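You operate a simulated robot arm through the tools that you are given. There is no shell and no other tool. Be economical: measure what you need, move in short steps, check, and stop when the job is done.

You are at the controls of a simulated robot arm. One attempt, no reset.

Task
Take the test stick and put it on the steel table by the wire rack. Then put the green glaze dish on the steel table by the wire rack. Then open the door blind foot bar. Do these in the order given.

The check looks at the end state, three seconds after you hand in, the way a careful person would. Anything else that was tipped, shoved, dropped, spilled or broken makes it a failure.

Robot
A 7-joint arm with a two-finger parallel gripper on a trunk, on a base that drives. Base frame: it is fixed to the floor where the robot stands at the start and does not move with it; the origin is under the middle of the robot, x ahead of it, y to its left, z up. Lengths are in mm, angles in rad, forces in N, time in s.
With the tool pointing down near the work surface it reaches from about 300 to 720 mm from the robot's upright axis, wherever it stands. Its first joint turns from -2.897 to 2.897 rad. Places, roughly: door blind foot bar [1000, 800, 1300]; green glaze dish [-1000, -2750, 1000]; steel table by the wire rack [-2100, 0, 900]. Payload 3.43 kg.
The TCP is the grasp point between the finger pads, 30 mm short of the fingertips. In the tool frame z runs along the fingers and y along their closing line. Largest opening 94 mm; finger width 28, thickness 10; the body of the gripper, 50 by 96 mm, starts 55 mm behind the TCP.
Orientation is told as [roll, pitch, yaw] about the base's x, y, z axes, in that order, counted from this pose: with the fingers straight down and closing along the base's y, the tool's x points along the base's -x, its y along +y and its z along -z.

Tools
- The arm moves only by the tool send_rows. Its argument "steps" is a list of rows, each a list of 7 numbers: the shift along the tool's x, y, z in mm, then the turn, a rotation vector about the tool's x, y, z in rad, then the gripper command, from -1 (fully open) to 1 (shut), values between in proportion. In form: [[dx, dy, dz, rx, ry, rz, fingers], ...]. A call has 1 to 8 rows; each row shifts and turns the commanded pose from where the row before left it, along the tool's axes as they then stand. Each row takes 0.2 s and may step no farther than 50 mm and 0.15 rad from the row before; otherwise, or with a gripper value out of range, the whole call is refused. A pose out of reach is approached as far as the arm can. The call stops where the force on the tool passes 40 N (or 10 N more than at its start, if that is more) or the arm is blocked; 0.2 s more then pass. Each finger travels about 108 mm/s and halts on what it meets, pressing with about 41 N; the grip force reading is that of the motor and also rises with nothing between the fingers. The clock runs only during rows and for 0.2 s after the last one: add rows that do not move to give the fingers time. The reply holds the time, the measured pose of the TCP, the force on the tool along the base axes, the opening and the grip force, in the units named above and with some noise, with the torque about the TCP (base axes, N m) and any sound that the robot's microphone picked up.
- Cameras (640 x 400 px; columns grow to the right, rows downward): "scene" is now at [408.2, -101.5, 1348.7]; the picture's right is [0.00, -0.17, 0.99], its down [-0.36, 0.92, 0.16] and it looks along [-0.93, -0.36, -0.06] (base axes); focal length 214 px, centre (320, 200). "wrist" rides on the gripper at [76, 14, -103] in the tool frame; the picture's right is [-0.18, 0.98, 0.00], its down [-0.75, -0.14, -0.64] and it looks along [-0.63, -0.12, 0.77] (tool axes); focal length 243 px, centre (320, 200). There is no depth. A picture from a camera that has moved, and an enlarged one, comes with that camera's place and axes in the base frame and with its lens. The place of the scene camera against the robot may be out by one fixed shift of up to 12 mm in any direction.
- camera(camera): a new picture of that camera. It takes no simulated time.
- slide_trunk(by): slides the trunk up (or, below 0, down) by that many mm; the arm and the scene camera ride with it, the base frame stays. It gives what a move gives, with no picture.
- drive_base(legs): drives the robot by 1 to 6 legs, each [ahead, left, turn to the left] in mm, mm and rad, along the robot's own axes; the way and the turn of a leg run together, so that a leg with both is an arc; at most 1500 mm and 3.142 rad a leg. The arm and the cameras ride along, it lands a little off, and it stops where it bumps. It gives what a move gives.
- aim_head(pan, tilt): turns the head with the scene camera to pan (to the left, within 1.396 rad either way) and tilt (down, from -0.506 to 1.204), counted from straight ahead of the robot. It gives what a move gives.
- zoom(camera, box): a new picture of the part [left, top, right, bottom] of that camera's present view, enlarged. It takes no simulated time.
- close_job(): hands the job in; it is judged then, once.

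Work in short steps. Places have to be worked out from the pictures, the camera data and where the tool is seen: move nearer, look again, correct. Check each grasp and each placing, and mend what went wrong. You have 165 turns and 128 pictures in all, those below and enlarged ones among them. Open the gripper and draw the arm clear of the work before you hand the job in, unless the task says otherwise; then end with one line.

The tools are called after "Request:" by a JSON object that holds its "op" and its "data". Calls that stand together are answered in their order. send_rows: Moves the arm, as the interface text tells. Its arguments: {"type":"object","properties":{"steps":{"type":"array","items":{"type":"array","items":{"type":"number"}}}},"required":["steps"]} The other tools are called the same way: slide_trunk (by) slides the trunk up or down; drive_base (legs) drives the base; aim_head (pan, tilt) turns the head that bears the scene camera; camera (camera) takes a picture; zoom (camera, box) takes an enlarged picture of a part of a camera's view; close_job () hands the job in.

At the start:

```text
clock: 0.0
position: [397.5, -39.9, 1230.6]
tool_rot: [0.0, 0.0, 0.001]
wrist_force: [-0.2, -0.4, 0.0]
moment: [-0.01, 0.01, -0.03]
gripper_width: 93.9
grip_force: 0.0
trunk travel left (down, up): [-275.0, 315.0]
robot x, y, heading: [-0.5, -0.2, 0.002]
head pan, tilt: [-1.4, 1.201]
```

scene: 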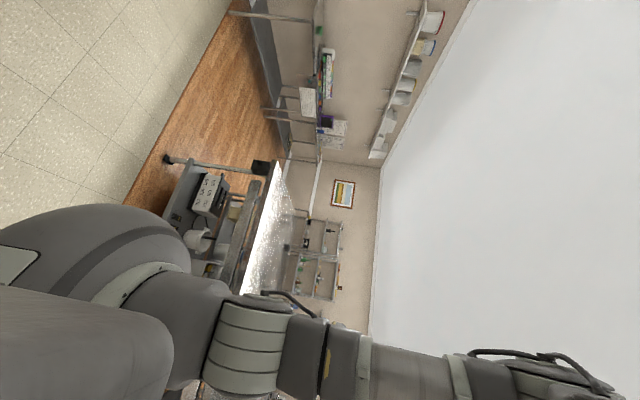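
wrist: 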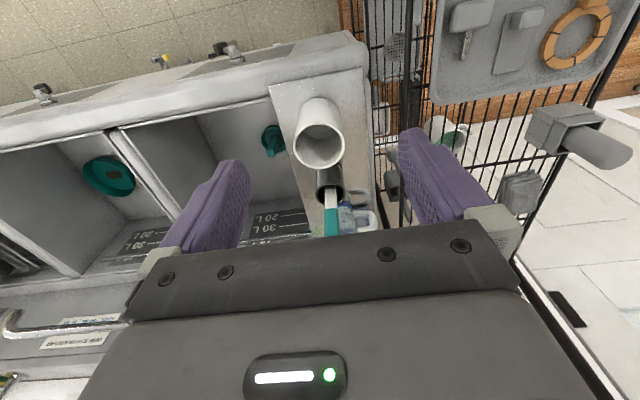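

The scene camera is turned far right and rolled. I'll aim it straight ahead and take a look.

Request:
{"op": "aim_head", "data": {"pan": 0, "tilt": 0.5}}

Request:
{"op": "camera", "data": {"camera": "scene"}}

```text
clock: 1.5
position: [397.2, -39.4, 1229.7]
tool_rot: [-0.002, 0.0, 0.0]
wrist_force: [0.7, -0.3, -0.6]
moment: [-0.02, 0.0, 0.0]
gripper_width: 93.9
grip_force: 0.1
trunk travel left (down, up): [-275.0, 315.0]
robot x, y, heading: [2.2, 2.0, 0.001]
head pan, tilt: [0.0, 0.499]
```

```text
125 pictures are left
camera scene: at [461.8, -46.5, 1267.2], right [0.0, -1.0, 0.0], down [-0.88, 0.0, 0.48], along [-0.48, 0.0, -0.88], focal length 214 px, centre (320, 200)
```

scene: 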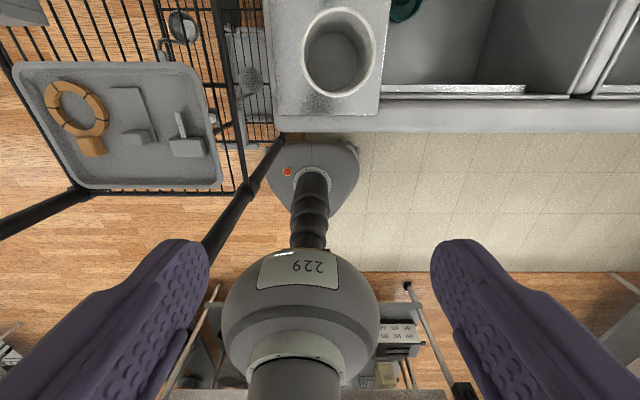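

The head's pan axis seems to run along x (along = [-sin tilt, cos tilt·sin pan, -cos tilt·cos pan]). I'll look forward-down and to the left, and enlarge the wrist view of the tubes.

Request:
{"op": "zoom", "data": {"camera": "wrist", "box": [240, 60, 440, 250]}}

Request:
{"op": "aim_head", "data": {"pan": 0, "tilt": -0.5}}

Request:
{"op": "camera", "data": {"camera": "scene"}}

Request:
{"op": "aim_head", "data": {"pan": 1.35, "tilt": -0.5}}

Request:
{"op": "camera", "data": {"camera": "scene"}}

Request:
{"op": "aim_head", "data": {"pan": -1.35, "tilt": -0.5}}

Request:
{"op": "camera", "data": {"camera": "scene"}}

```text
2.11 times, centred on (340, 155) of wrist
camera zoom: at [319.9, -24.6, 1332.7], right [0.18, 0.98, 0.0], down [0.75, -0.14, 0.64], along [0.63, -0.12, -0.77], focal length 511 px, centre (278, 295)
```

zoom: 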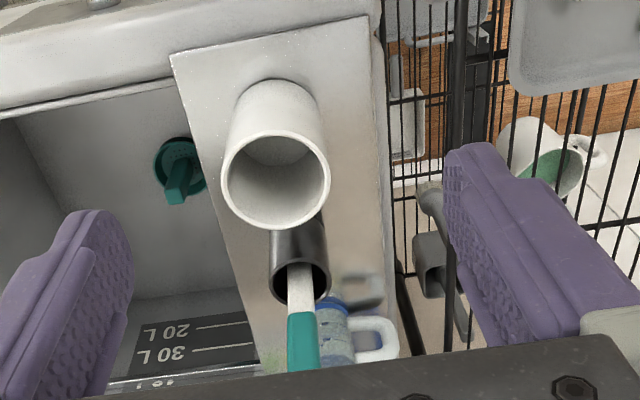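

```text
clock: 2.8
position: [395.7, -40.4, 1230.4]
tool_rot: [-0.001, 0.001, -0.001]
wrist_force: [0.5, 0.2, 0.5]
moment: [-0.02, 0.03, 0.0]
gripper_width: 94.0
grip_force: 0.1
trunk travel left (down, up): [-275.0, 315.0]
robot x, y, heading: [1.5, -1.2, -0.001]
head pan, tilt: [0.0, -0.499]
```

```text
123 pictures are left
camera scene: at [548.0, -46.5, 1291.1], right [0.0, -1.0, 0.0], down [-0.88, 0.0, -0.48], along [0.48, 0.0, -0.88], focal length 214 px, centre (320, 200)
```

scene: 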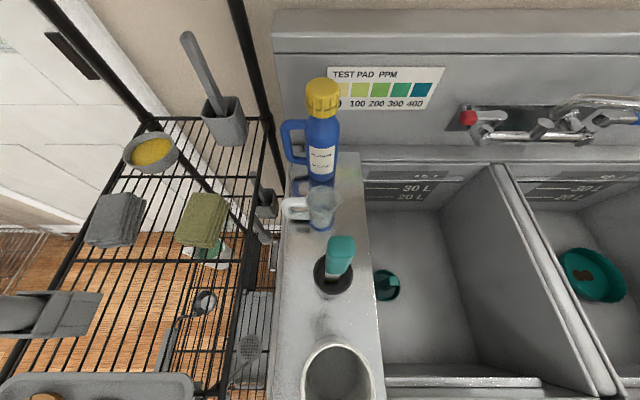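

```text
clock: 4.3
position: [396.1, -40.3, 1230.9]
tool_rot: [-0.001, 0.0, 0.001]
wrist_force: [0.2, -1.4, -0.4]
moment: [0.01, -0.04, 0.01]
gripper_width: 94.0
grip_force: 0.0
trunk travel left (down, up): [-275.0, 315.0]
robot x, y, heading: [1.5, 0.9, -0.001]
head pan, tilt: [1.349, -0.499]
```

```text
122 pictures are left
camera scene: at [548.0, 18.9, 1343.4], right [0.0, -0.22, -0.98], down [-0.88, 0.47, -0.11], along [0.48, 0.86, -0.19], focal length 214 px, centre (320, 200)
```

scene: 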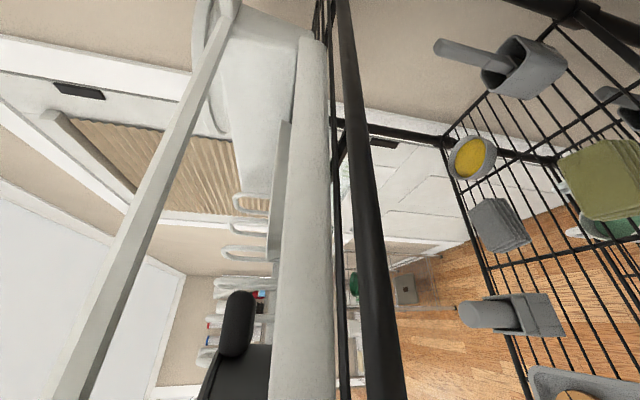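

```text
clock: 6.7
position: [396.6, -39.9, 1229.7]
tool_rot: [0.001, -0.001, 0.0]
wrist_force: [-0.1, 0.1, 0.2]
moment: [0.01, 0.02, -0.01]
gripper_width: 94.1
grip_force: 0.1
trunk travel left (down, up): [-275.0, 315.0]
robot x, y, heading: [-1.3, -0.3, 0.008]
head pan, tilt: [-1.349, -0.499]
```

```text
121 pictures are left
camera scene: at [548.0, -111.9, 1343.4], right [0.0, -0.22, 0.98], down [-0.88, -0.47, -0.11], along [0.48, -0.86, -0.19], focal length 214 px, centre (320, 200)
```

scene: 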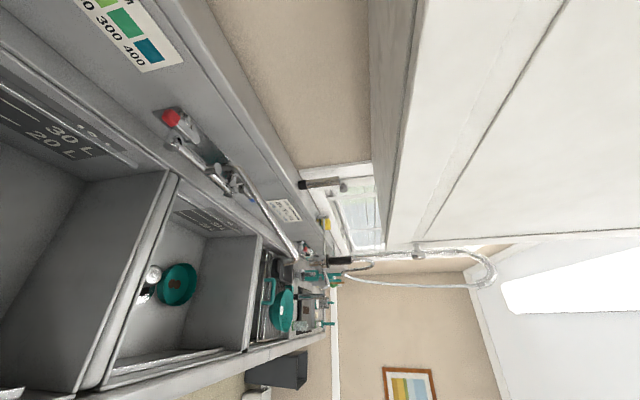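

The test stick is the teal-handled stick in the black cup at about (600,-61,975). I'll look at it more closely from above.

Request:
{"op": "aim_head", "data": {"pan": 0, "tilt": -0.5}}

Request:
{"op": "zoom", "data": {"camera": "scene", "box": [260, 170, 420, 330]}}

Request:
{"op": "send_rows", "data": {"steps": [[50, 0, 0, 0, 0, 0, -1], [20, -20, 0, 0, 0, 0, -1]]}}

Request:
{"op": "camera", "data": {"camera": "wrist"}}

```text
clock: 8.2
position: [396.7, -38.9, 1229.8]
tool_rot: [-0.001, 0.0, 0.001]
wrist_force: [-0.3, 0.8, 0.7]
moment: [0.03, -0.07, 0.02]
gripper_width: 94.0
grip_force: 0.1
trunk travel left (down, up): [-275.0, 315.0]
robot x, y, heading: [2.1, 0.2, -0.0]
head pan, tilt: [0.0, -0.499]
```

```text
2.50 times, centred on (340, 250) of scene
camera zoom: at [548.0, -46.5, 1291.2], right [0.0, -1.0, 0.0], down [-0.88, 0.0, -0.48], along [0.48, 0.0, -0.88], focal length 536 px, centre (270, 75)
```

zoom: 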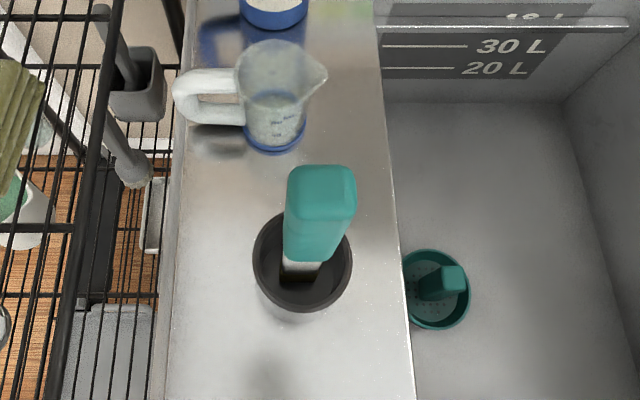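

```text
clock: 8.8
position: [327.2, -59.5, 1230.6]
tool_rot: [0.0, 0.001, -0.002]
wrist_force: [0.2, -0.4, 0.6]
moment: [0.01, -0.02, -0.02]
gripper_width: 94.0
grip_force: 0.1
trunk travel left (down, up): [-275.0, 315.0]
robot x, y, heading: [-2.8, -0.4, -0.003]
head pan, tilt: [0.0, -0.499]
```

```text
119 pictures are left
camera wrist: at [249.6, -45.1, 1333.6], right [0.18, 0.98, 0.0], down [0.75, -0.14, 0.64], along [0.63, -0.12, -0.77], focal length 243 px, centre (320, 200)
```

wrist: 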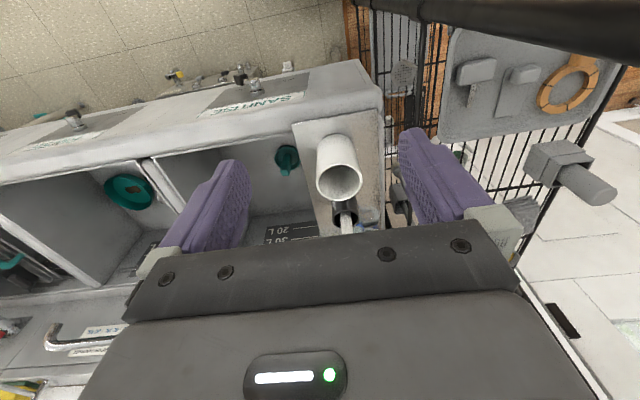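

I'll move forward above the stick in short steps while watching forces, then look again.

Request:
{"op": "send_rows", "data": {"steps": [[-50, 0, 0, 0, 0, 0, -1], [-50, 0, 0, 0, 0, 0, -1], [-40, 0, 0, 0, 0, 0, -1]]}}

Request:
{"op": "camera", "data": {"camera": "wrist"}}

Request:
{"op": "camera", "data": {"camera": "scene"}}

```text
clock: 9.6
position: [466.9, -58.3, 1228.5]
tool_rot: [0.001, 0.002, 0.001]
wrist_force: [-0.4, -0.1, 0.6]
moment: [0.01, 0.01, 0.0]
gripper_width: 94.0
grip_force: 0.1
trunk travel left (down, up): [-275.0, 315.0]
robot x, y, heading: [1.1, -2.2, -0.001]
head pan, tilt: [0.0, -0.499]
```

```text
118 pictures are left
camera wrist: at [390.5, -42.6, 1330.7], right [0.18, 0.98, 0.0], down [0.75, -0.14, 0.64], along [0.63, -0.12, -0.77], focal length 243 px, centre (320, 200)
```

wrist: 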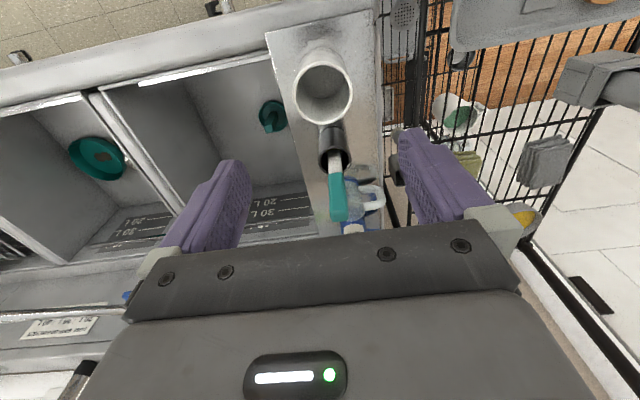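

```text
117 pictures are left
camera scene: at [618.6, -64.5, 1289.0], right [0.0, -1.0, 0.0], down [-0.88, 0.0, -0.48], along [0.48, 0.0, -0.88], focal length 214 px, centre (320, 200)
```

scene: 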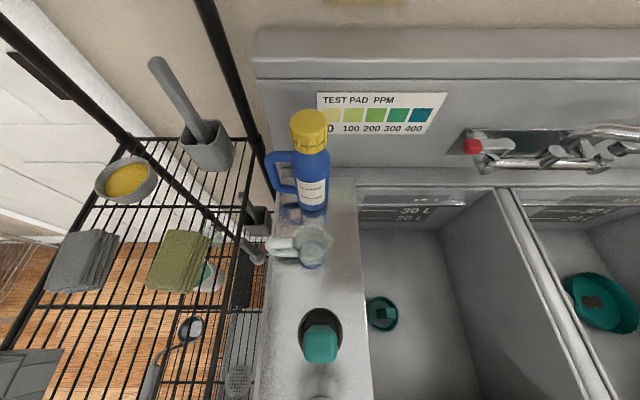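

The stick handle's top is near (602,-59,1116) and the handle reaches down to about z 1005. I'll move over it at this height and check.

Request:
{"op": "send_rows", "data": {"steps": [[-50, 0, 0, 0, 0, 0, -1], [-50, 0, 0, 0, 0, 0, -1], [-30, 0, 0, 0, 0, 0, -1], [0, 0, 40, 0, 0, 0, -1]]}}

Request:
{"op": "camera", "data": {"camera": "wrist"}}

Request:
{"op": "aim_head", "data": {"pan": 0, "tilt": 0.5}}

Request:
{"op": "camera", "data": {"camera": "scene"}}

```text
clock: 10.6
position: [598.5, -58.5, 1189.6]
tool_rot: [0.002, 0.001, -0.001]
wrist_force: [0.2, 0.0, -0.3]
moment: [0.01, -0.01, 0.0]
gripper_width: 93.9
grip_force: 0.0
trunk travel left (down, up): [-275.0, 315.0]
robot x, y, heading: [-5.1, 0.1, -0.002]
head pan, tilt: [0.0, -0.499]
```

```text
116 pictures are left
camera wrist: at [521.4, -42.9, 1292.4], right [0.18, 0.98, 0.0], down [0.75, -0.14, 0.64], along [0.63, -0.12, -0.77], focal length 243 px, centre (320, 200)
```

wrist: 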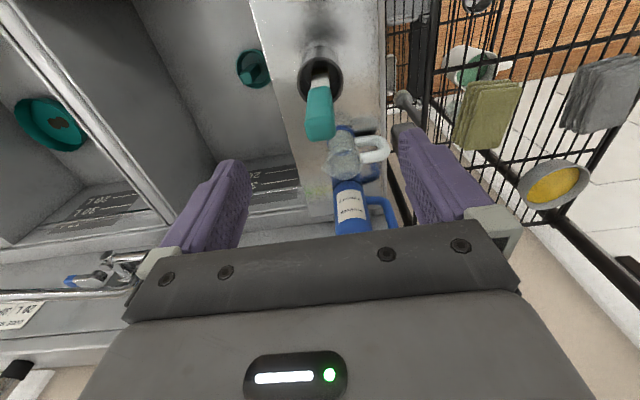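

```text
clock: 11.9
position: [598.3, -58.7, 1190.0]
tool_rot: [-0.001, -0.001, -0.001]
wrist_force: [-0.3, -0.1, 0.5]
moment: [0.0, 0.01, 0.04]
gripper_width: 93.7
grip_force: 0.1
trunk travel left (down, up): [-275.0, 315.0]
robot x, y, heading: [-2.1, 2.8, -0.004]
head pan, tilt: [0.0, 0.499]
```

```text
115 pictures are left
camera scene: at [662.7, -64.9, 1227.4], right [0.0, -1.0, 0.0], down [-0.88, 0.0, 0.48], along [-0.48, 0.0, -0.88], focal length 214 px, centre (320, 200)
```

scene: 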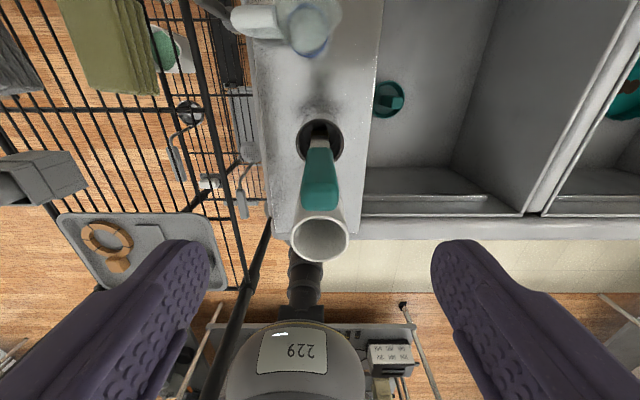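

Both views agree: the handle top is at about (601,-58,1105), under the TCP. I'll descend to z≈1075 and close.

Request:
{"op": "send_rows", "data": {"steps": [[-2, 0, 40, 0, 0, 0, -1], [0, 0, 40, 0, 0, 0, -1], [0, 0, 35, 0, 0, 0, -1], [0, 0, 0, 0, 0, 0, -1]]}}

Request:
{"op": "camera", "data": {"camera": "wrist"}}

Request:
{"op": "camera", "data": {"camera": "scene"}}

```text
clock: 12.9
position: [599.2, -62.8, 1072.6]
tool_rot: [0.001, 0.001, 0.002]
wrist_force: [-0.4, 0.0, 0.4]
moment: [0.0, 0.01, -0.04]
gripper_width: 93.8
grip_force: 0.0
trunk travel left (down, up): [-275.0, 315.0]
robot x, y, heading: [-0.8, 1.4, 0.002]
head pan, tilt: [0.0, 0.499]
```

```text
114 pictures are left
camera wrist: at [522.4, -46.6, 1175.7], right [0.18, 0.98, 0.0], down [0.75, -0.14, 0.64], along [0.63, -0.12, -0.77], focal length 243 px, centre (320, 200)
```

wrist: 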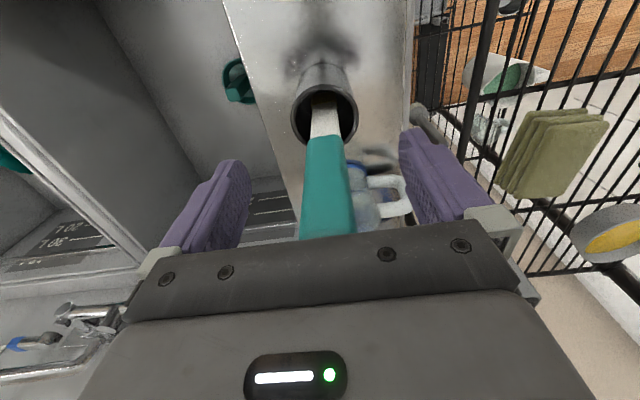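

```text
113 pictures are left
camera scene: at [664.3, -68.5, 1110.2], right [0.0, -1.0, 0.0], down [-0.88, 0.0, 0.48], along [-0.48, 0.0, -0.88], focal length 214 px, centre (320, 200)
```

scene: 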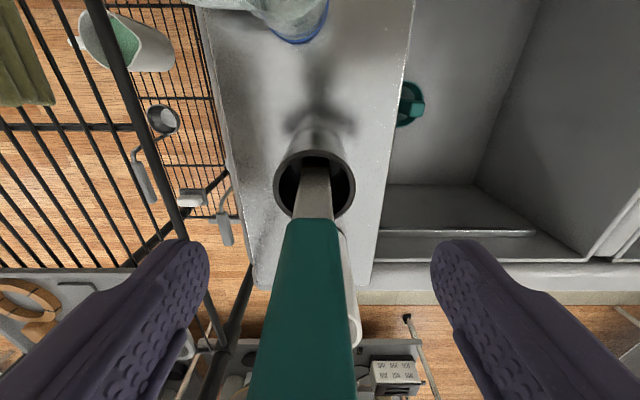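

The handle sits between the fingers, a few mm toward +y. I'll shift 4 mm and close.

Request:
{"op": "send_rows", "data": {"steps": [[0, 4, 0, 0, 0, 0, -0.3], [0, 0, 0, 0, 0, 0, 0.2], [0, 0, 0, 0, 0, 0, 1], [0, 0, 0, 0, 0, 0, 1], [0, 0, 0, 0, 0, 0, 1]]}}

Request:
{"op": "camera", "data": {"camera": "scene"}}

```text
clock: 14.1
position: [598.8, -57.3, 1074.4]
tool_rot: [0.0, 0.0, -0.001]
wrist_force: [-0.3, -0.3, -0.3]
moment: [-0.01, 0.0, -0.02]
gripper_width: 26.1
grip_force: 41.4
trunk travel left (down, up): [-275.0, 315.0]
robot x, y, heading: [2.7, 1.4, -0.003]
head pan, tilt: [0.0, 0.499]
```

```text
112 pictures are left
camera scene: at [664.8, -64.3, 1111.5], right [0.0, -1.0, 0.0], down [-0.88, 0.0, 0.48], along [-0.48, 0.0, -0.88], focal length 214 px, centre (320, 200)
```

scene: 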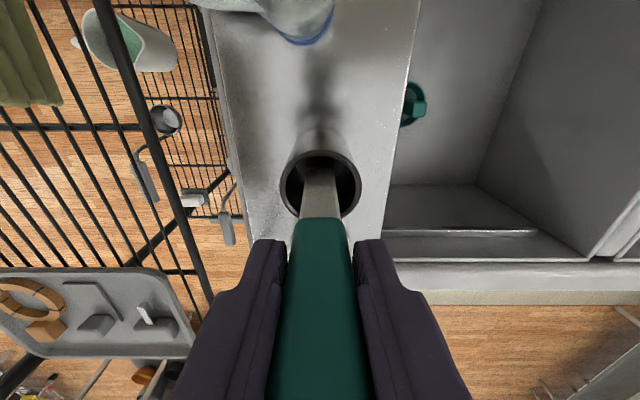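

It's gripped at 26 mm. I'll lift straight up out of the cup.

Request:
{"op": "send_rows", "data": {"steps": [[0, 0, -40, 0, 0, 0, 1], [0, 0, -40, 0, 0, 0, 1], [0, 0, -40, 0, 0, 0, 1], [0, 0, -40, 0, 0, 0, 1], [0, 0, -40, 0, 0, 0, 1]]}}

Request:
{"op": "camera", "data": {"camera": "scene"}}

```text
clock: 15.3
position: [595.8, -51.5, 1274.9]
tool_rot: [-0.001, 0.0, -0.002]
wrist_force: [0.0, 0.5, -0.9]
moment: [-0.01, 0.0, 0.01]
gripper_width: 26.6
grip_force: 41.1
trunk travel left (down, up): [-275.0, 315.0]
robot x, y, heading: [-0.7, 2.4, 0.0]
head pan, tilt: [0.0, 0.499]
```

```text
111 pictures are left
camera scene: at [660.2, -59.4, 1311.5], right [0.0, -1.0, 0.0], down [-0.88, 0.0, 0.48], along [-0.48, 0.0, -0.88], focal length 214 px, centre (320, 200)
```

scene: 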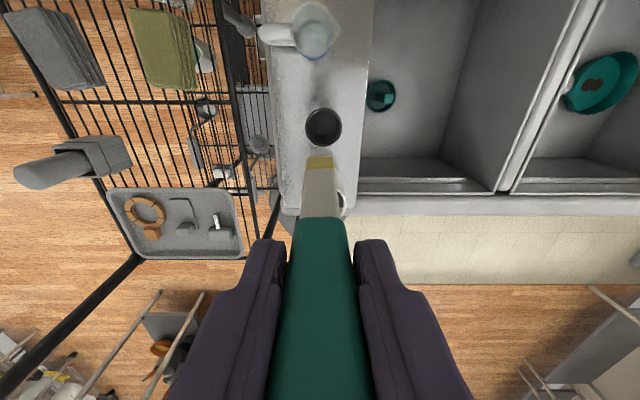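

The stick is clear of the cup. I'll retract the arm to carry position and look backward toward the table.

Request:
{"op": "send_rows", "data": {"steps": [[50, 0, 0, 0, 0, 0, 1], [50, 0, 0, 0, 0, 0, 1], [50, 0, 0, 0, 0, 0, 1], [50, 0, 0, 0, 0, 0, 1]]}}

Request:
{"op": "aim_head", "data": {"pan": 1.39, "tilt": 1.2}}

Request:
{"op": "camera", "data": {"camera": "scene"}}

Request:
{"op": "aim_head", "data": {"pan": -1.39, "tilt": 1.2}}

Request:
{"op": "camera", "data": {"camera": "scene"}}

Request:
{"op": "aim_head", "data": {"pan": 1.39, "tilt": 0.3}}

Request:
{"op": "camera", "data": {"camera": "scene"}}

```text
clock: 16.3
position: [396.7, -52.7, 1274.6]
tool_rot: [0.0, -0.002, 0.002]
wrist_force: [-1.0, -0.2, -0.9]
moment: [0.0, 0.01, 0.03]
gripper_width: 26.7
grip_force: 41.0
trunk travel left (down, up): [-275.0, 315.0]
robot x, y, heading: [1.9, 2.4, -0.001]
head pan, tilt: [0.0, 0.499]
```

```text
clock: 17.8
position: [399.4, -53.7, 1274.8]
tool_rot: [0.0, 0.0, -0.001]
wrist_force: [-0.5, -0.5, -0.7]
moment: [0.0, -0.01, -0.01]
gripper_width: 26.9
grip_force: 41.2
trunk travel left (down, up): [-275.0, 315.0]
robot x, y, heading: [-3.4, 2.7, -0.0]
head pan, tilt: [1.389, 1.201]
```

```text
110 pictures are left
camera scene: at [410.0, -5.4, 1392.5], right [0.0, -0.18, -0.98], down [-0.36, -0.92, 0.17], along [-0.93, 0.36, -0.07], focal length 214 px, centre (320, 200)
```

scene: 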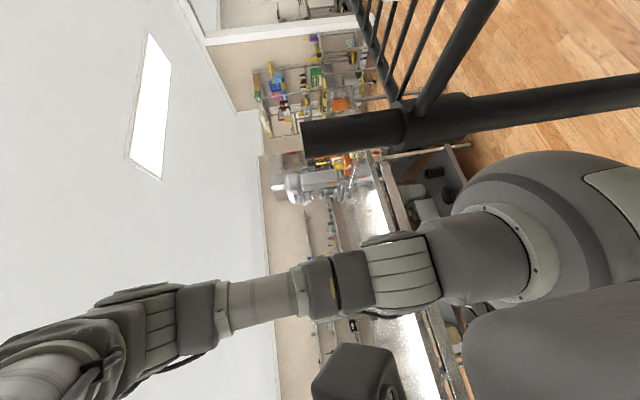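

```text
clock: 20.2
position: [399.2, -53.2, 1275.5]
tool_rot: [0.0, 0.0, -0.001]
wrist_force: [0.1, 0.0, -0.6]
moment: [-0.03, 0.0, 0.03]
gripper_width: 26.9
grip_force: 41.2
trunk travel left (down, up): [-275.0, 315.0]
robot x, y, heading: [-2.0, -2.9, 0.003]
head pan, tilt: [-1.389, 1.201]
```

```text
109 pictures are left
camera scene: at [410.0, -115.4, 1392.5], right [0.0, -0.18, 0.98], down [-0.36, 0.92, 0.17], along [-0.93, -0.36, -0.07], focal length 214 px, centre (320, 200)
```

scene: 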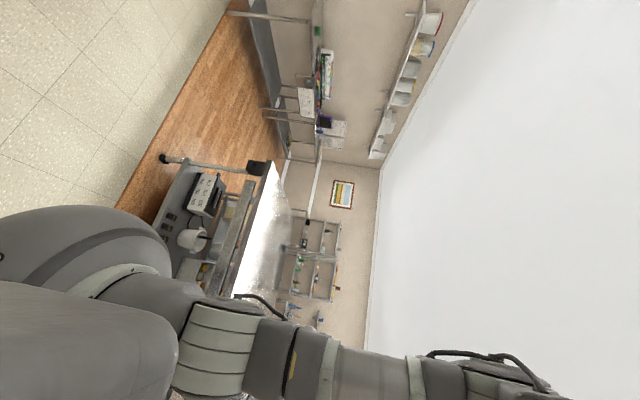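

```text
clock: 22.7
position: [398.5, -53.5, 1275.1]
tool_rot: [0.001, 0.001, 0.002]
wrist_force: [0.2, 0.9, -1.1]
moment: [0.01, 0.03, 0.02]
gripper_width: 26.7
grip_force: 40.6
trunk travel left (down, up): [-275.0, 315.0]
robot x, y, heading: [2.2, -2.5, 0.001]
head pan, tilt: [1.389, 0.3]
```

```text
108 pictures are left
camera scene: at [482.0, 31.4, 1385.7], right [0.0, -0.18, -0.98], down [-0.96, -0.29, 0.05], along [-0.3, 0.94, -0.17], focal length 214 px, centre (320, 200)
```

scene: 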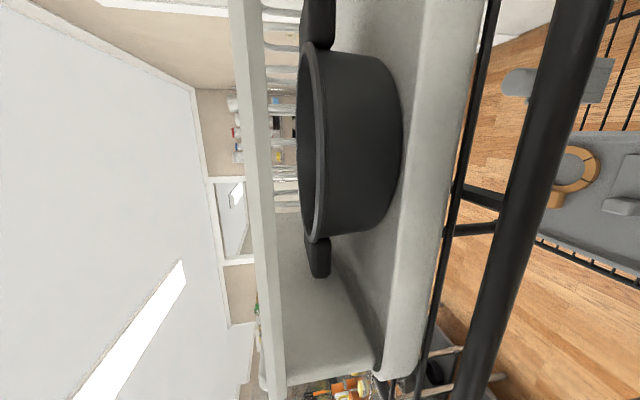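

A table stands behind the robot (edge near x≈-850), with a wire shelf and pot to the left. I'll back off a little, turn right a quarter and look.

Request:
{"op": "aim_head", "data": {"pan": 0, "tilt": -0.5}}

Request:
{"op": "drive_base", "data": {"legs": [[-200, 0, 0], [0, 0, -1.57]]}}

Request:
{"op": "camera", "data": {"camera": "scene"}}

Request:
{"op": "aim_head", "data": {"pan": -1.39, "tilt": -0.3}}

Request:
{"op": "camera", "data": {"camera": "scene"}}

```text
clock: 24.2
position: [399.8, -53.1, 1274.7]
tool_rot: [-0.001, 0.001, 0.0]
wrist_force: [0.3, -0.4, 0.2]
moment: [0.04, 0.04, -0.03]
gripper_width: 26.8
grip_force: 40.9
trunk travel left (down, up): [-275.0, 315.0]
robot x, y, heading: [1.3, -1.7, 0.004]
head pan, tilt: [0.0, -0.499]
```

```text
clock: 29.6
position: [-250.2, -397.8, 1274.4]
tool_rot: [0.001, 0.001, -1.566]
wrist_force: [-0.4, -0.3, -0.7]
moment: [0.0, 0.04, 0.01]
gripper_width: 26.9
grip_force: 40.8
trunk travel left (down, up): [-275.0, 315.0]
robot x, y, heading: [-198.8, 0.1, -1.564]
head pan, tilt: [0.0, -0.499]
```

```text
107 pictures are left
camera scene: at [-248.0, -555.9, 1335.5], right [-1.0, -0.01, 0.0], down [-0.01, 0.88, -0.48], along [0.0, -0.48, -0.88], focal length 214 px, centre (320, 200)
```

scene: 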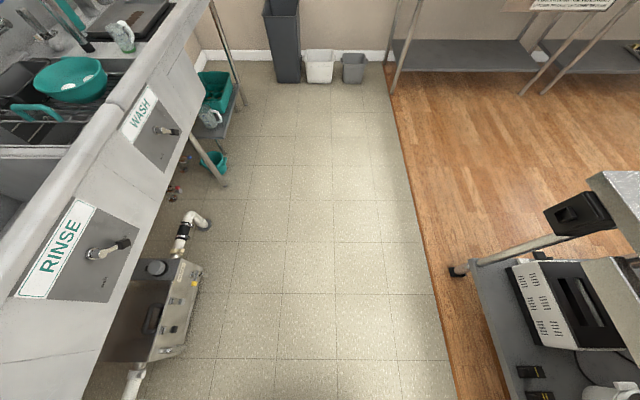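

```text
clock: 31.2
position: [-249.9, -398.4, 1274.0]
tool_rot: [0.0, 0.0, -1.565]
wrist_force: [-1.1, 0.3, -1.3]
moment: [-0.03, 0.0, -0.02]
gripper_width: 27.0
grip_force: 41.3
trunk travel left (down, up): [-275.0, 315.0]
robot x, y, heading: [-201.0, -1.1, -1.564]
head pan, tilt: [-1.389, -0.3]
```

```text
106 pictures are left
camera scene: at [-325.3, -541.8, 1388.4], right [-0.18, 0.0, 0.98], down [-0.3, 0.95, -0.05], along [-0.94, -0.3, -0.17], focal length 214 px, centre (320, 200)
```

scene: 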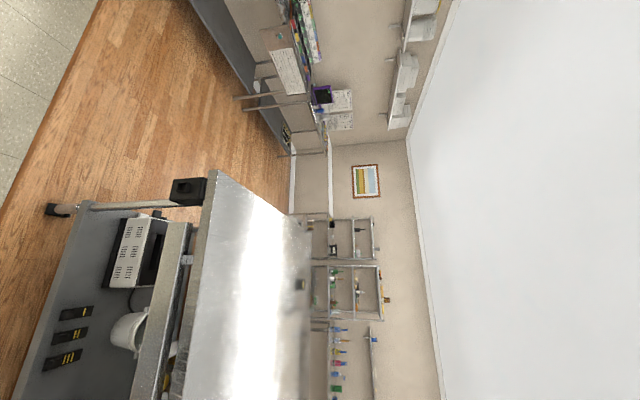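

A steel table starts near x≈-930 and its near end looks clear. I'll turn the rest of the way to face it and raise the trunk for a better look.

Request:
{"op": "drive_base", "data": {"legs": [[0, 0, -1.57]]}}

Request:
{"op": "slide_trunk", "data": {"by": 200}}

Request:
{"op": "aim_head", "data": {"pan": 0, "tilt": -0.5}}

Request:
{"op": "camera", "data": {"camera": "scene"}}

Request:
{"op": "aim_head", "data": {"pan": -1, "tilt": -0.5}}

Request:
{"op": "camera", "data": {"camera": "scene"}}

Request:
{"op": "aim_head", "data": {"pan": 1, "tilt": -0.5}}

Request:
{"op": "camera", "data": {"camera": "scene"}}

```text
clock: 35.4
position: [-597.9, 53.6, 1274.3]
tool_rot: [0.0, -0.001, -3.139]
wrist_force: [0.4, 0.8, -1.4]
moment: [0.04, 0.01, 0.05]
gripper_width: 26.9
grip_force: 41.4
trunk travel left (down, up): [-275.0, 315.0]
robot x, y, heading: [-201.2, -2.0, -3.146]
head pan, tilt: [-1.389, -0.3]
```

```text
clock: 37.6
position: [-597.5, 52.7, 1473.8]
tool_rot: [0.001, -0.002, -3.14]
wrist_force: [-0.2, 0.7, -0.9]
moment: [0.02, -0.01, -0.01]
gripper_width: 27.0
grip_force: 41.6
trunk travel left (down, up): [-475.0, 115.0]
robot x, y, heading: [-198.6, -0.0, -3.143]
head pan, tilt: [-1.389, -0.3]
```

```text
clock: 39.1
position: [-596.5, 51.9, 1475.1]
tool_rot: [0.001, 0.001, -3.139]
wrist_force: [0.2, 0.6, 1.2]
moment: [-0.01, -0.01, 0.03]
gripper_width: 26.9
grip_force: 40.9
trunk travel left (down, up): [-475.0, 115.0]
robot x, y, heading: [-197.3, -0.6, -3.138]
head pan, tilt: [0.0, -0.499]
```

```text
105 pictures are left
camera scene: at [-746.5, 45.3, 1535.5], right [0.0, 1.0, 0.0], down [0.88, 0.0, -0.48], along [-0.48, 0.0, -0.88], focal length 214 px, centre (320, 200)
```

scene: 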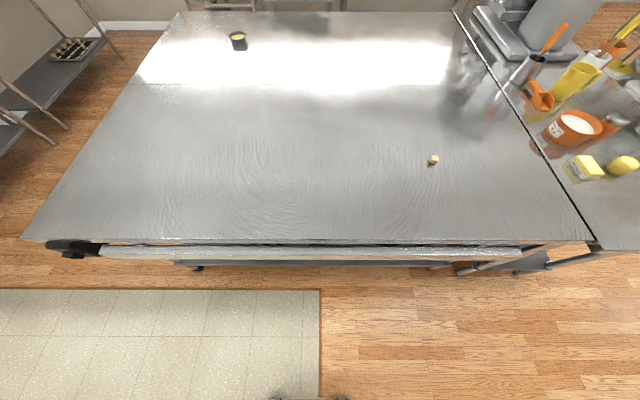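

```text
clock: 40.4
position: [-596.7, 52.0, 1474.9]
tool_rot: [0.001, 0.0, -3.14]
wrist_force: [0.0, -1.0, 0.0]
moment: [0.01, -0.02, -0.01]
gripper_width: 27.1
grip_force: 40.9
trunk travel left (down, up): [-475.0, 115.0]
robot x, y, heading: [-198.7, 1.9, -3.133]
head pan, tilt: [-1.0, -0.499]
```

```text
104 pictures are left
camera scene: at [-746.6, 101.6, 1566.3], right [0.0, 0.54, 0.84], down [0.88, 0.4, -0.26], along [-0.48, 0.74, -0.47], focal length 214 px, centre (320, 200)
```

scene: 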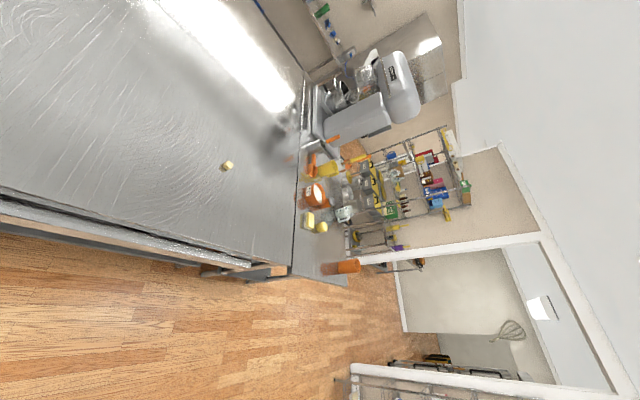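

```text
clock: 42.3
position: [-597.5, 53.8, 1475.0]
tool_rot: [0.0, 0.0, -3.142]
wrist_force: [-0.5, -0.4, 0.8]
moment: [0.0, 0.01, -0.01]
gripper_width: 27.0
grip_force: 41.1
trunk travel left (down, up): [-475.0, 115.0]
robot x, y, heading: [-198.4, -1.8, -3.136]
head pan, tilt: [1.0, -0.499]
```

```text
103 pictures are left
camera scene: at [-746.4, -11.1, 1566.3], right [0.0, 0.54, -0.84], down [0.88, -0.4, -0.26], along [-0.48, -0.74, -0.47], focal length 214 px, centre (320, 200)
```

scene: 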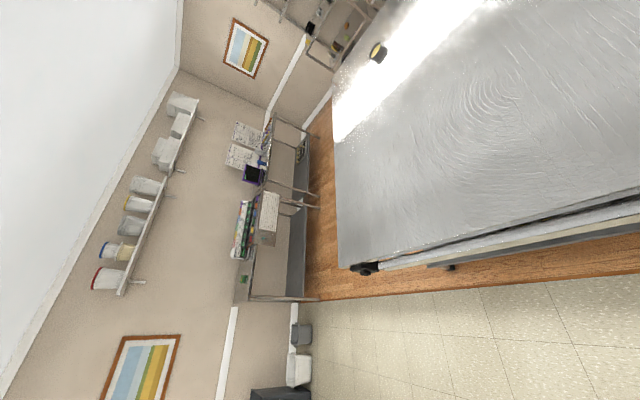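

The big steel surface runs x -944…-2440, y -867…+885; I'll zoom to check whether there is a seam (two tables) around x≈-1720.

Request:
{"op": "aim_head", "data": {"pan": 0.3, "tilt": -0.5}}

Request:
{"op": "zoom", "data": {"camera": "scene", "box": [160, 0, 480, 200]}}

```text
clock: 43.4
position: [-596.9, 52.8, 1475.7]
tool_rot: [-0.001, 0.0, -3.14]
wrist_force: [0.8, 0.1, 0.2]
moment: [0.0, -0.05, -0.01]
gripper_width: 27.1
grip_force: 40.8
trunk travel left (down, up): [-475.0, 115.0]
robot x, y, heading: [-199.1, -1.5, -3.14]
head pan, tilt: [0.3, -0.499]
```

```text
2.00 times, centred on (320, 100) of scene
camera zoom: at [-746.4, 25.4, 1538.6], right [0.0, 0.95, -0.3], down [0.88, -0.14, -0.46], along [-0.48, -0.26, -0.84], focal length 429 px, centre (320, 400)
```

zoom: 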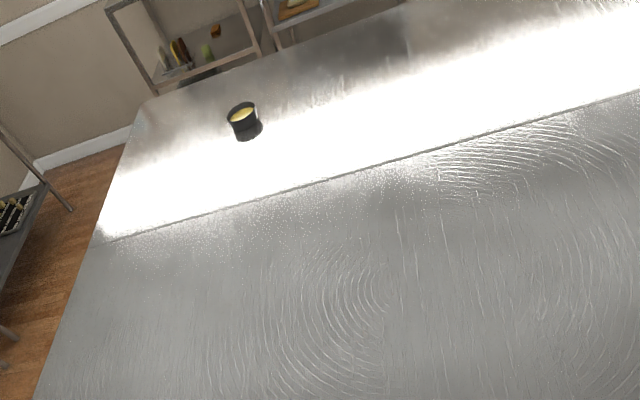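

There is a seam: the far slab (x -1726…-2440) is the target table. I'll drive around its left end (y≈-867), keeping in the wide aisle.

Request:
{"op": "drive_base", "data": {"legs": [[0, 1400, 0], [1000, 0, 0], [900, 0, 0], [0, 0, -1.571]]}}

Request:
{"op": "aim_head", "data": {"pan": 0, "tilt": -0.5}}

Request:
{"op": "camera", "data": {"camera": "scene"}}

```text
clock: 63.2
position: [-2041.9, -1014.2, 1474.2]
tool_rot: [0.001, 0.0, 1.597]
wrist_force: [0.6, 0.0, -0.9]
moment: [0.01, 0.0, 0.02]
gripper_width: 26.9
grip_force: 40.9
trunk travel left (down, up): [-475.0, 115.0]
robot x, y, heading: [-2081.6, -1414.6, 1.602]
head pan, tilt: [0.3, -0.499]
```

```text
clock: 64.0
position: [-2042.7, -1015.4, 1475.3]
tool_rot: [-0.001, 0.001, 1.599]
wrist_force: [-0.3, 0.8, -0.3]
moment: [-0.03, 0.02, 0.03]
gripper_width: 27.0
grip_force: 41.1
trunk travel left (down, up): [-475.0, 115.0]
robot x, y, heading: [-2086.1, -1413.0, 1.596]
head pan, tilt: [0.0, -0.499]
```

```text
101 pictures are left
camera scene: at [-2045.6, -871.2, 1535.6], right [1.0, 0.03, 0.0], down [0.02, -0.88, -0.48], along [-0.01, 0.48, -0.88], focal length 214 px, centre (320, 200)
```

scene: 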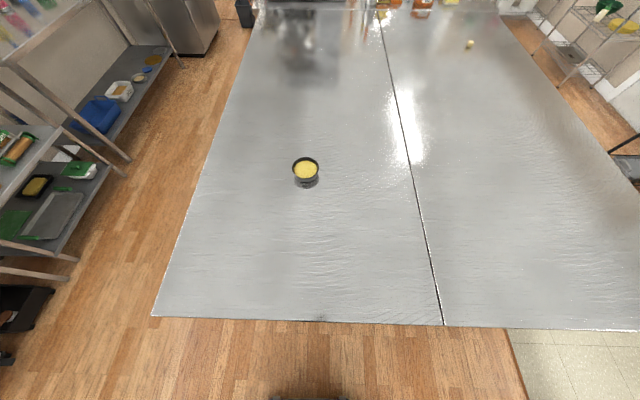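

The left slab is the target (edge y≈-867, seam x≈-1726, bowl at about y -430). I'll pitch the tool forward so the stick lies almost level, then lay it just inside the table's edge.

Request:
{"op": "send_rows", "data": {"steps": [[0, 0, 0, 0, -0.14, 0, 1], [0, 0, 0, 0, -0.14, 0, 1], [0, 0, 0, 0, -0.14, 0, 1], [0, 0, 0, 0, -0.14, 0, 1], [0, 0, 0, 0, -0.14, 0, 1], [0, 0, 0, 0, -0.14, 0, 1], [0, 0, 0, 0, -0.14, 0, 1], [0, 0, 0, 0, -0.14, 0, 1]]}}

Request:
{"op": "send_rows", "data": {"steps": [[0, 0, 0, 0, -0.14, 0, 1], [0, 0, 0, 0, -0.14, 0, 1], [0, 0, 0, 0, 0, 0, 1]]}}

Request:
{"op": "camera", "data": {"camera": "scene"}}

Request:
{"op": "camera", "data": {"camera": "wrist"}}

```text
clock: 65.8
position: [-2027.2, -965.2, 1502.7]
tool_rot: [0.004, -1.119, 1.593]
wrist_force: [-0.3, 0.3, -0.1]
moment: [-0.05, 0.05, -0.01]
gripper_width: 27.0
grip_force: 41.2
out of reach, approached as far as the arm can: row 6, 7, 8
trunk travel left (down, up): [-475.0, 115.0]
robot x, y, heading: [-2083.6, -1416.0, 1.603]
head pan, tilt: [0.0, -0.499]
```

```text
clock: 66.6
position: [-2020.5, -932.6, 1518.4]
tool_rot: [-0.002, -1.4, 1.599]
wrist_force: [0.5, -0.4, -1.3]
moment: [0.02, -0.01, 0.03]
gripper_width: 26.8
grip_force: 41.2
out of reach, approached as far as the arm can: row 1, 2
trunk travel left (down, up): [-475.0, 115.0]
robot x, y, heading: [-2084.2, -1415.1, 1.6]
head pan, tilt: [0.0, -0.499]
```

```text
100 pictures are left
camera scene: at [-2018.7, -976.2, 1674.9], right [1.0, 0.03, 0.0], down [-0.01, 0.32, -0.95], along [-0.03, 0.95, 0.32], focal length 214 px, centre (320, 200)
```

scene: 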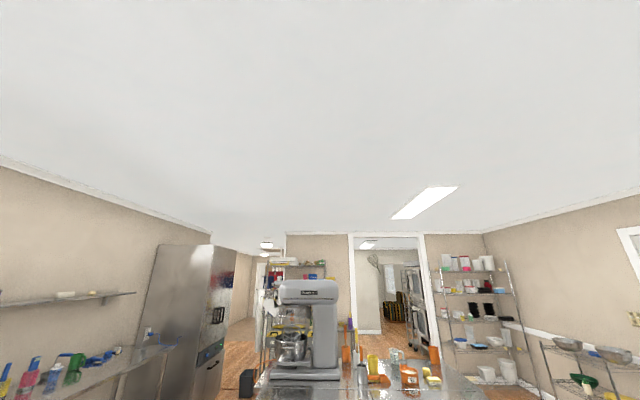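

```text
99 pictures are left
camera wrist: at [-2032.7, -1046.3, 1460.5], right [-0.98, 0.0, 0.18], down [0.16, -0.5, 0.85], along [0.09, 0.87, 0.49], focal length 243 px, centre (320, 200)
```

wrist: 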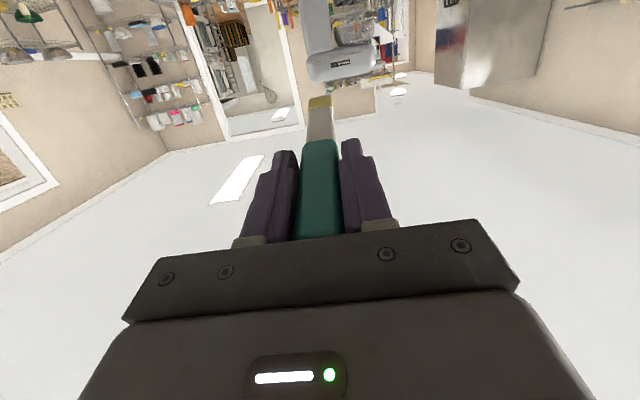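

Pitch is 1.4 rad now. I'll lower the trunk and re-measure.

Request:
{"op": "slide_trunk", "data": {"by": -440}}

Request:
{"op": "send_rows", "data": {"steps": [[-8, 0, 45, 0, 0, 0, 1], [0, 0, 0, 0, 0, 0, 1]]}}

Request:
{"op": "camera", "data": {"camera": "scene"}}

```text
refused: -440 is not a number from -400 to 400
```

```text
clock: 67.2
position: [-2021.7, -888.5, 1521.0]
tool_rot: [0.005, -1.402, 1.592]
wrist_force: [0.1, -0.7, -0.4]
moment: [-0.04, 0.01, 0.01]
gripper_width: 26.9
grip_force: 40.6
trunk travel left (down, up): [-475.0, 115.0]
robot x, y, heading: [-2087.9, -1413.8, 1.599]
head pan, tilt: [0.0, -0.499]
```

```text
98 pictures are left
camera scene: at [-2020.2, -932.2, 1677.5], right [1.0, 0.03, 0.0], down [-0.01, 0.32, -0.95], along [-0.03, 0.95, 0.32], focal length 214 px, centre (320, 200)
```

scene: 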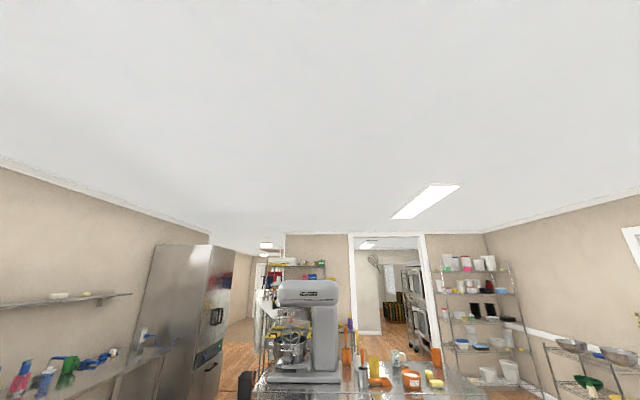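

Moves are relative to the reached pose. Lower the trunk 400 and tilt the head so it sees the table.

Request:
{"op": "slide_trunk", "data": {"by": -400}}

Request:
{"op": "aim_head", "data": {"pan": 0, "tilt": 0.9}}

Request:
{"op": "camera", "data": {"camera": "scene"}}

```text
clock: 71.0
position: [-2024.2, -885.8, 1119.8]
tool_rot: [-0.001, -1.399, 1.596]
wrist_force: [-0.2, -0.3, -0.3]
moment: [-0.03, 0.02, 0.02]
gripper_width: 27.1
grip_force: 41.3
trunk travel left (down, up): [-75.0, 515.0]
robot x, y, heading: [-2081.0, -1416.0, 1.598]
head pan, tilt: [0.0, -0.499]
```

```text
clock: 72.5
position: [-2025.7, -886.5, 1119.7]
tool_rot: [0.0, -1.4, 1.597]
wrist_force: [0.4, -0.9, -0.8]
moment: [0.0, 0.0, -0.01]
gripper_width: 26.8
grip_force: 40.8
trunk travel left (down, up): [-75.0, 515.0]
robot x, y, heading: [-2091.6, -1414.5, 1.596]
head pan, tilt: [0.0, 0.901]
```

```text
97 pictures are left
camera scene: at [-2021.1, -941.7, 1157.1], right [1.0, 0.03, 0.0], down [0.02, -0.88, -0.48], along [-0.01, 0.48, -0.88], focal length 214 px, centre (320, 200)
```

scene: 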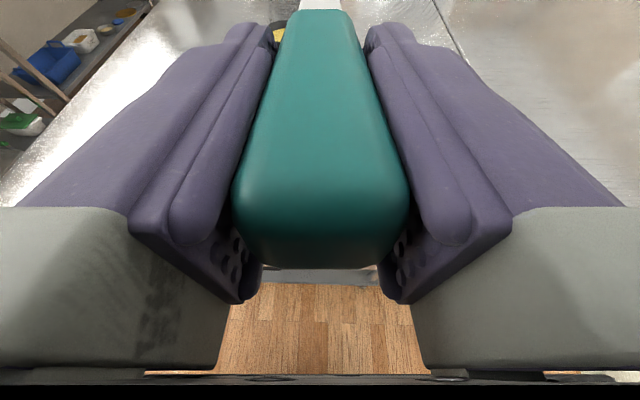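

Forward 120 mm over the table, then down partway.

Request:
{"op": "send_rows", "data": {"steps": [[-6.8, 0, 39.4, 0, 0, 0, 1], [-6.8, 0, 39.4, 0, 0, 0, 1], [-6.8, 0, 39.4, 0, 0, 0, 1], [39.4, 0, 6.8, 0, 0, 0, 1], [39.4, 0, 6.8, 0, 0, 0, 1], [39.4, 0, 6.8, 0, 0, 0, 1]]}}

Request:
{"op": "aim_head", "data": {"pan": 0, "tilt": 0.5}}

Request:
{"op": "camera", "data": {"camera": "scene"}}

Request:
{"op": "camera", "data": {"camera": "wrist"}}

```text
clock: 73.9
position: [-2027.8, -766.8, 1000.8]
tool_rot: [-0.006, -1.399, 1.603]
wrist_force: [0.7, -0.6, -0.7]
moment: [0.0, 0.01, -0.02]
gripper_width: 27.2
grip_force: 40.5
trunk travel left (down, up): [-75.0, 515.0]
robot x, y, heading: [-2088.2, -1413.2, 1.601]
head pan, tilt: [0.0, 0.901]
```

```text
clock: 74.8
position: [-2028.5, -768.2, 1000.7]
tool_rot: [0.001, -1.398, 1.598]
wrist_force: [0.2, -0.7, -0.6]
moment: [-0.01, 0.02, 0.02]
gripper_width: 27.0
grip_force: 40.7
trunk travel left (down, up): [-75.0, 515.0]
robot x, y, heading: [-2083.8, -1412.7, 1.599]
head pan, tilt: [0.0, 0.499]
```

```text
96 pictures are left
camera scene: at [-2026.2, -801.9, 1068.7], right [1.0, 0.03, 0.0], down [0.02, -0.62, -0.78], along [-0.02, 0.78, -0.62], focal length 214 px, centre (320, 200)
```

scene: 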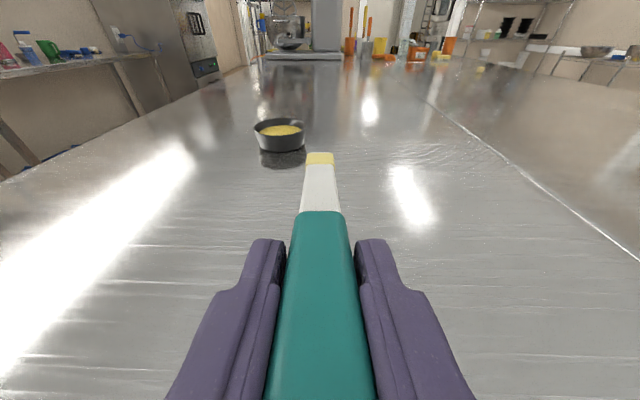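

```text
95 pictures are left
camera wrist: at [-2040.0, -881.1, 943.5], right [-0.98, 0.0, 0.18], down [0.15, -0.5, 0.85], along [0.09, 0.87, 0.49], focal length 243 px, centre (320, 200)
```

wrist: 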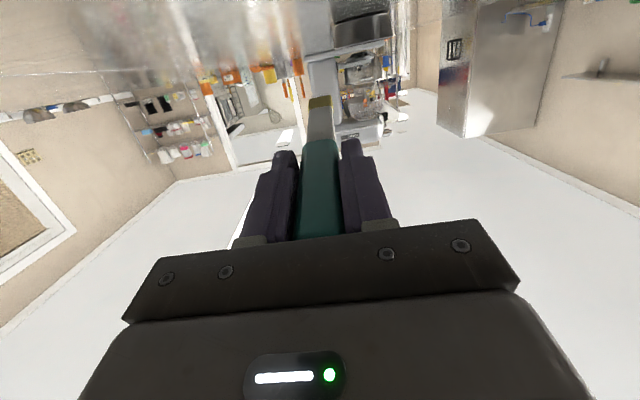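

Over the table with clear space below. I'll descend to ~950, then in small steps feeling for contact.

Request:
{"op": "send_rows", "data": {"steps": [[30, 0, 5.2, 0, 0, 0, 1], [20, 0, 3.4, 0, 0, 0, 1], [5, 0, 0.9, 0, 0, 0, 1], [5, 0, 0.9, 0, 0, 0, 1]]}}

Request:
{"op": "camera", "data": {"camera": "scene"}}

```text
clock: 75.3
position: [-2026.3, -768.5, 975.2]
tool_rot: [-0.009, -1.419, 1.609]
wrist_force: [4.1, -24.5, 23.7]
moment: [-4.52, -0.21, 0.5]
gripper_width: 27.1
grip_force: 41.2
trunk travel left (down, up): [-75.0, 515.0]
robot x, y, heading: [-2084.5, -1418.0, 1.595]
head pan, tilt: [0.0, 0.499]
stopped in row 2: the force on the tool passed its limit at 67 N (the readings are from after the stop); the commanded pose is now the measured one
```

```text
94 pictures are left
camera scene: at [-2024.5, -804.5, 1041.5], right [1.0, 0.03, 0.0], down [0.02, -0.61, -0.8], along [-0.02, 0.8, -0.61], focal length 214 px, centre (320, 200)
```

scene: 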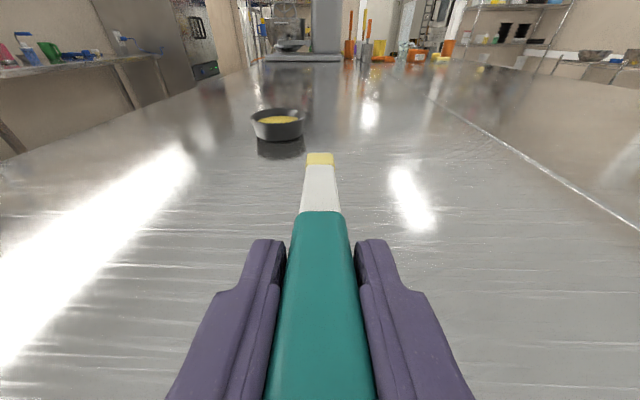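

A wrist link touched the table edge. I'll back up 30 mm and reduce the pitch to ~1.22 rad, so that the stick tip touches first.

Request:
{"op": "send_rows", "data": {"steps": [[-30, 0, -5, 0, 0, 0, 1], [0, 0, 0, 0, 0.09, 0, 1], [0, 0, 0, 0, 0.09, 0, 1], [0, 0, 0, 0, 0, 0, 1]]}}

Request:
{"op": "camera", "data": {"camera": "scene"}}

```text
clock: 76.3
position: [-2026.3, -763.5, 1002.0]
tool_rot: [-0.004, -1.235, 1.601]
wrist_force: [-0.6, 0.1, -0.6]
moment: [0.01, 0.05, -0.03]
gripper_width: 27.0
grip_force: 41.2
trunk travel left (down, up): [-75.0, 515.0]
robot x, y, heading: [-2082.0, -1413.3, 1.598]
head pan, tilt: [0.0, 0.499]
```

```text
93 pictures are left
camera scene: at [-2025.0, -787.0, 1071.8], right [1.0, 0.03, 0.0], down [0.02, -0.74, -0.67], along [-0.02, 0.67, -0.74], focal length 214 px, centre (320, 200)
```

scene: 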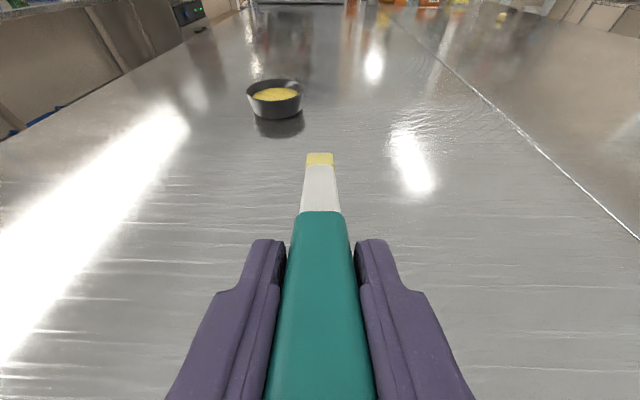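

Descend again with small final steps.

Request:
{"op": "send_rows", "data": {"steps": [[19, 0, 6.6, 0, 0, 0, 1], [9.4, 0, 3.3, 0, 0, 0, 1], [4.7, 0, 1.6, 0, 0, 0, 1], [4.7, 0, 1.6, 0, 0, 0, 1], [3, 0, 1, 0, 0, 0, 1]]}}

Request:
{"op": "camera", "data": {"camera": "scene"}}

```text
clock: 77.5
position: [-2024.8, -765.0, 957.2]
tool_rot: [-0.004, -1.235, 1.602]
wrist_force: [-0.1, 0.1, 0.1]
moment: [-0.01, 0.01, 0.0]
gripper_width: 27.1
grip_force: 41.5
trunk travel left (down, up): [-75.0, 515.0]
robot x, y, heading: [-2080.2, -1412.9, 1.599]
head pan, tilt: [0.0, 0.499]
```

```text
92 pictures are left
camera scene: at [-2023.7, -787.6, 1028.1], right [1.0, 0.03, 0.0], down [0.02, -0.74, -0.67], along [-0.02, 0.67, -0.74], focal length 214 px, centre (320, 200)
```

scene: 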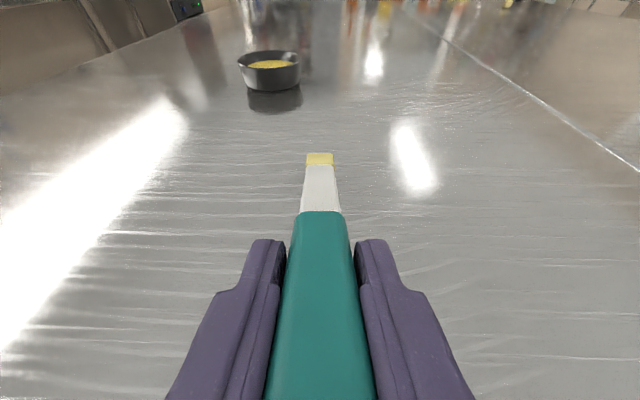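

No contact yet; continue in 3–4 mm steps.

Request:
{"op": "send_rows", "data": {"steps": [[3.8, 0, 1.3, 0, 0, 0, 1], [3.8, 0, 1.3, 0, 0, 0, 1], [3.8, 0, 1.3, 0, 0, 0, 1], [0, 0, 0, 0, 0, 0, 1]]}}

Request:
{"op": "camera", "data": {"camera": "wrist"}}

```text
clock: 78.5
position: [-2025.6, -763.6, 947.1]
tool_rot: [-0.005, -1.238, 1.604]
wrist_force: [-0.6, -2.5, 8.8]
moment: [1.32, 0.08, 0.14]
gripper_width: 26.9
grip_force: 41.0
trunk travel left (down, up): [-75.0, 515.0]
robot x, y, heading: [-2083.3, -1411.2, 1.592]
head pan, tilt: [0.0, 0.499]
```

```text
91 pictures are left
camera wrist: at [-2037.1, -886.8, 907.8], right [-0.98, 0.03, 0.17], down [0.15, -0.36, 0.92], along [0.09, 0.93, 0.34], focal length 243 px, centre (320, 200)
```

wrist: 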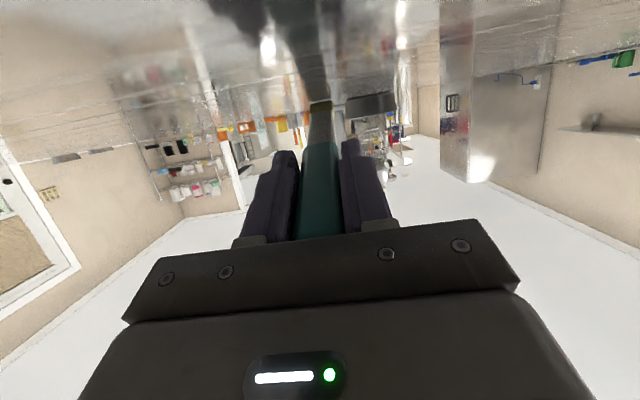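

The stick tip is touching (8.8 N, moment fits the tip). I'll open slightly so the handle settles between the fingers.

Request:
{"op": "send_rows", "data": {"steps": [[0, 0, 0, 0, 0, 0, 0.38], [0, 0, 0, 0, 0, 0, 0.34], [0, 0, 0, 0, 0, 0, 0.3], [0, 0, 0, 0, 0, 0, 0.25], [0, 0, 0, 0, 0, 0, 0.25]]}}

Request:
{"op": "camera", "data": {"camera": "scene"}}

```text
clock: 79.7
position: [-2024.0, -764.0, 944.9]
tool_rot: [-0.004, -1.233, 1.602]
wrist_force: [-0.5, 0.5, -0.1]
moment: [0.03, -0.03, 0.02]
gripper_width: 35.1
grip_force: 0.1
trunk travel left (down, up): [-75.0, 515.0]
robot x, y, heading: [-2081.9, -1412.1, 1.598]
head pan, tilt: [0.0, 0.499]
```

```text
90 pictures are left
camera scene: at [-2023.7, -787.2, 1016.4], right [1.0, 0.03, 0.0], down [0.02, -0.74, -0.67], along [-0.02, 0.67, -0.74], focal length 214 px, centre (320, 200)
```

scene: 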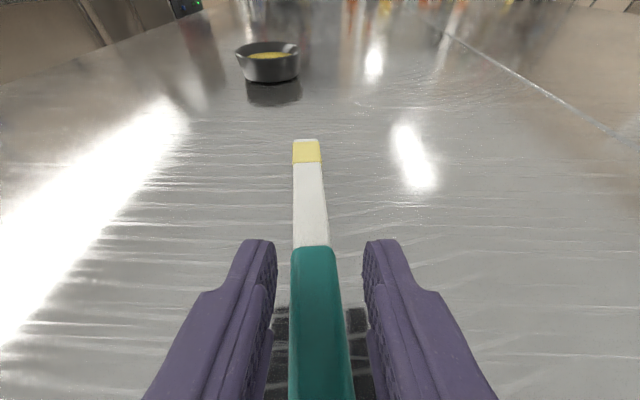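

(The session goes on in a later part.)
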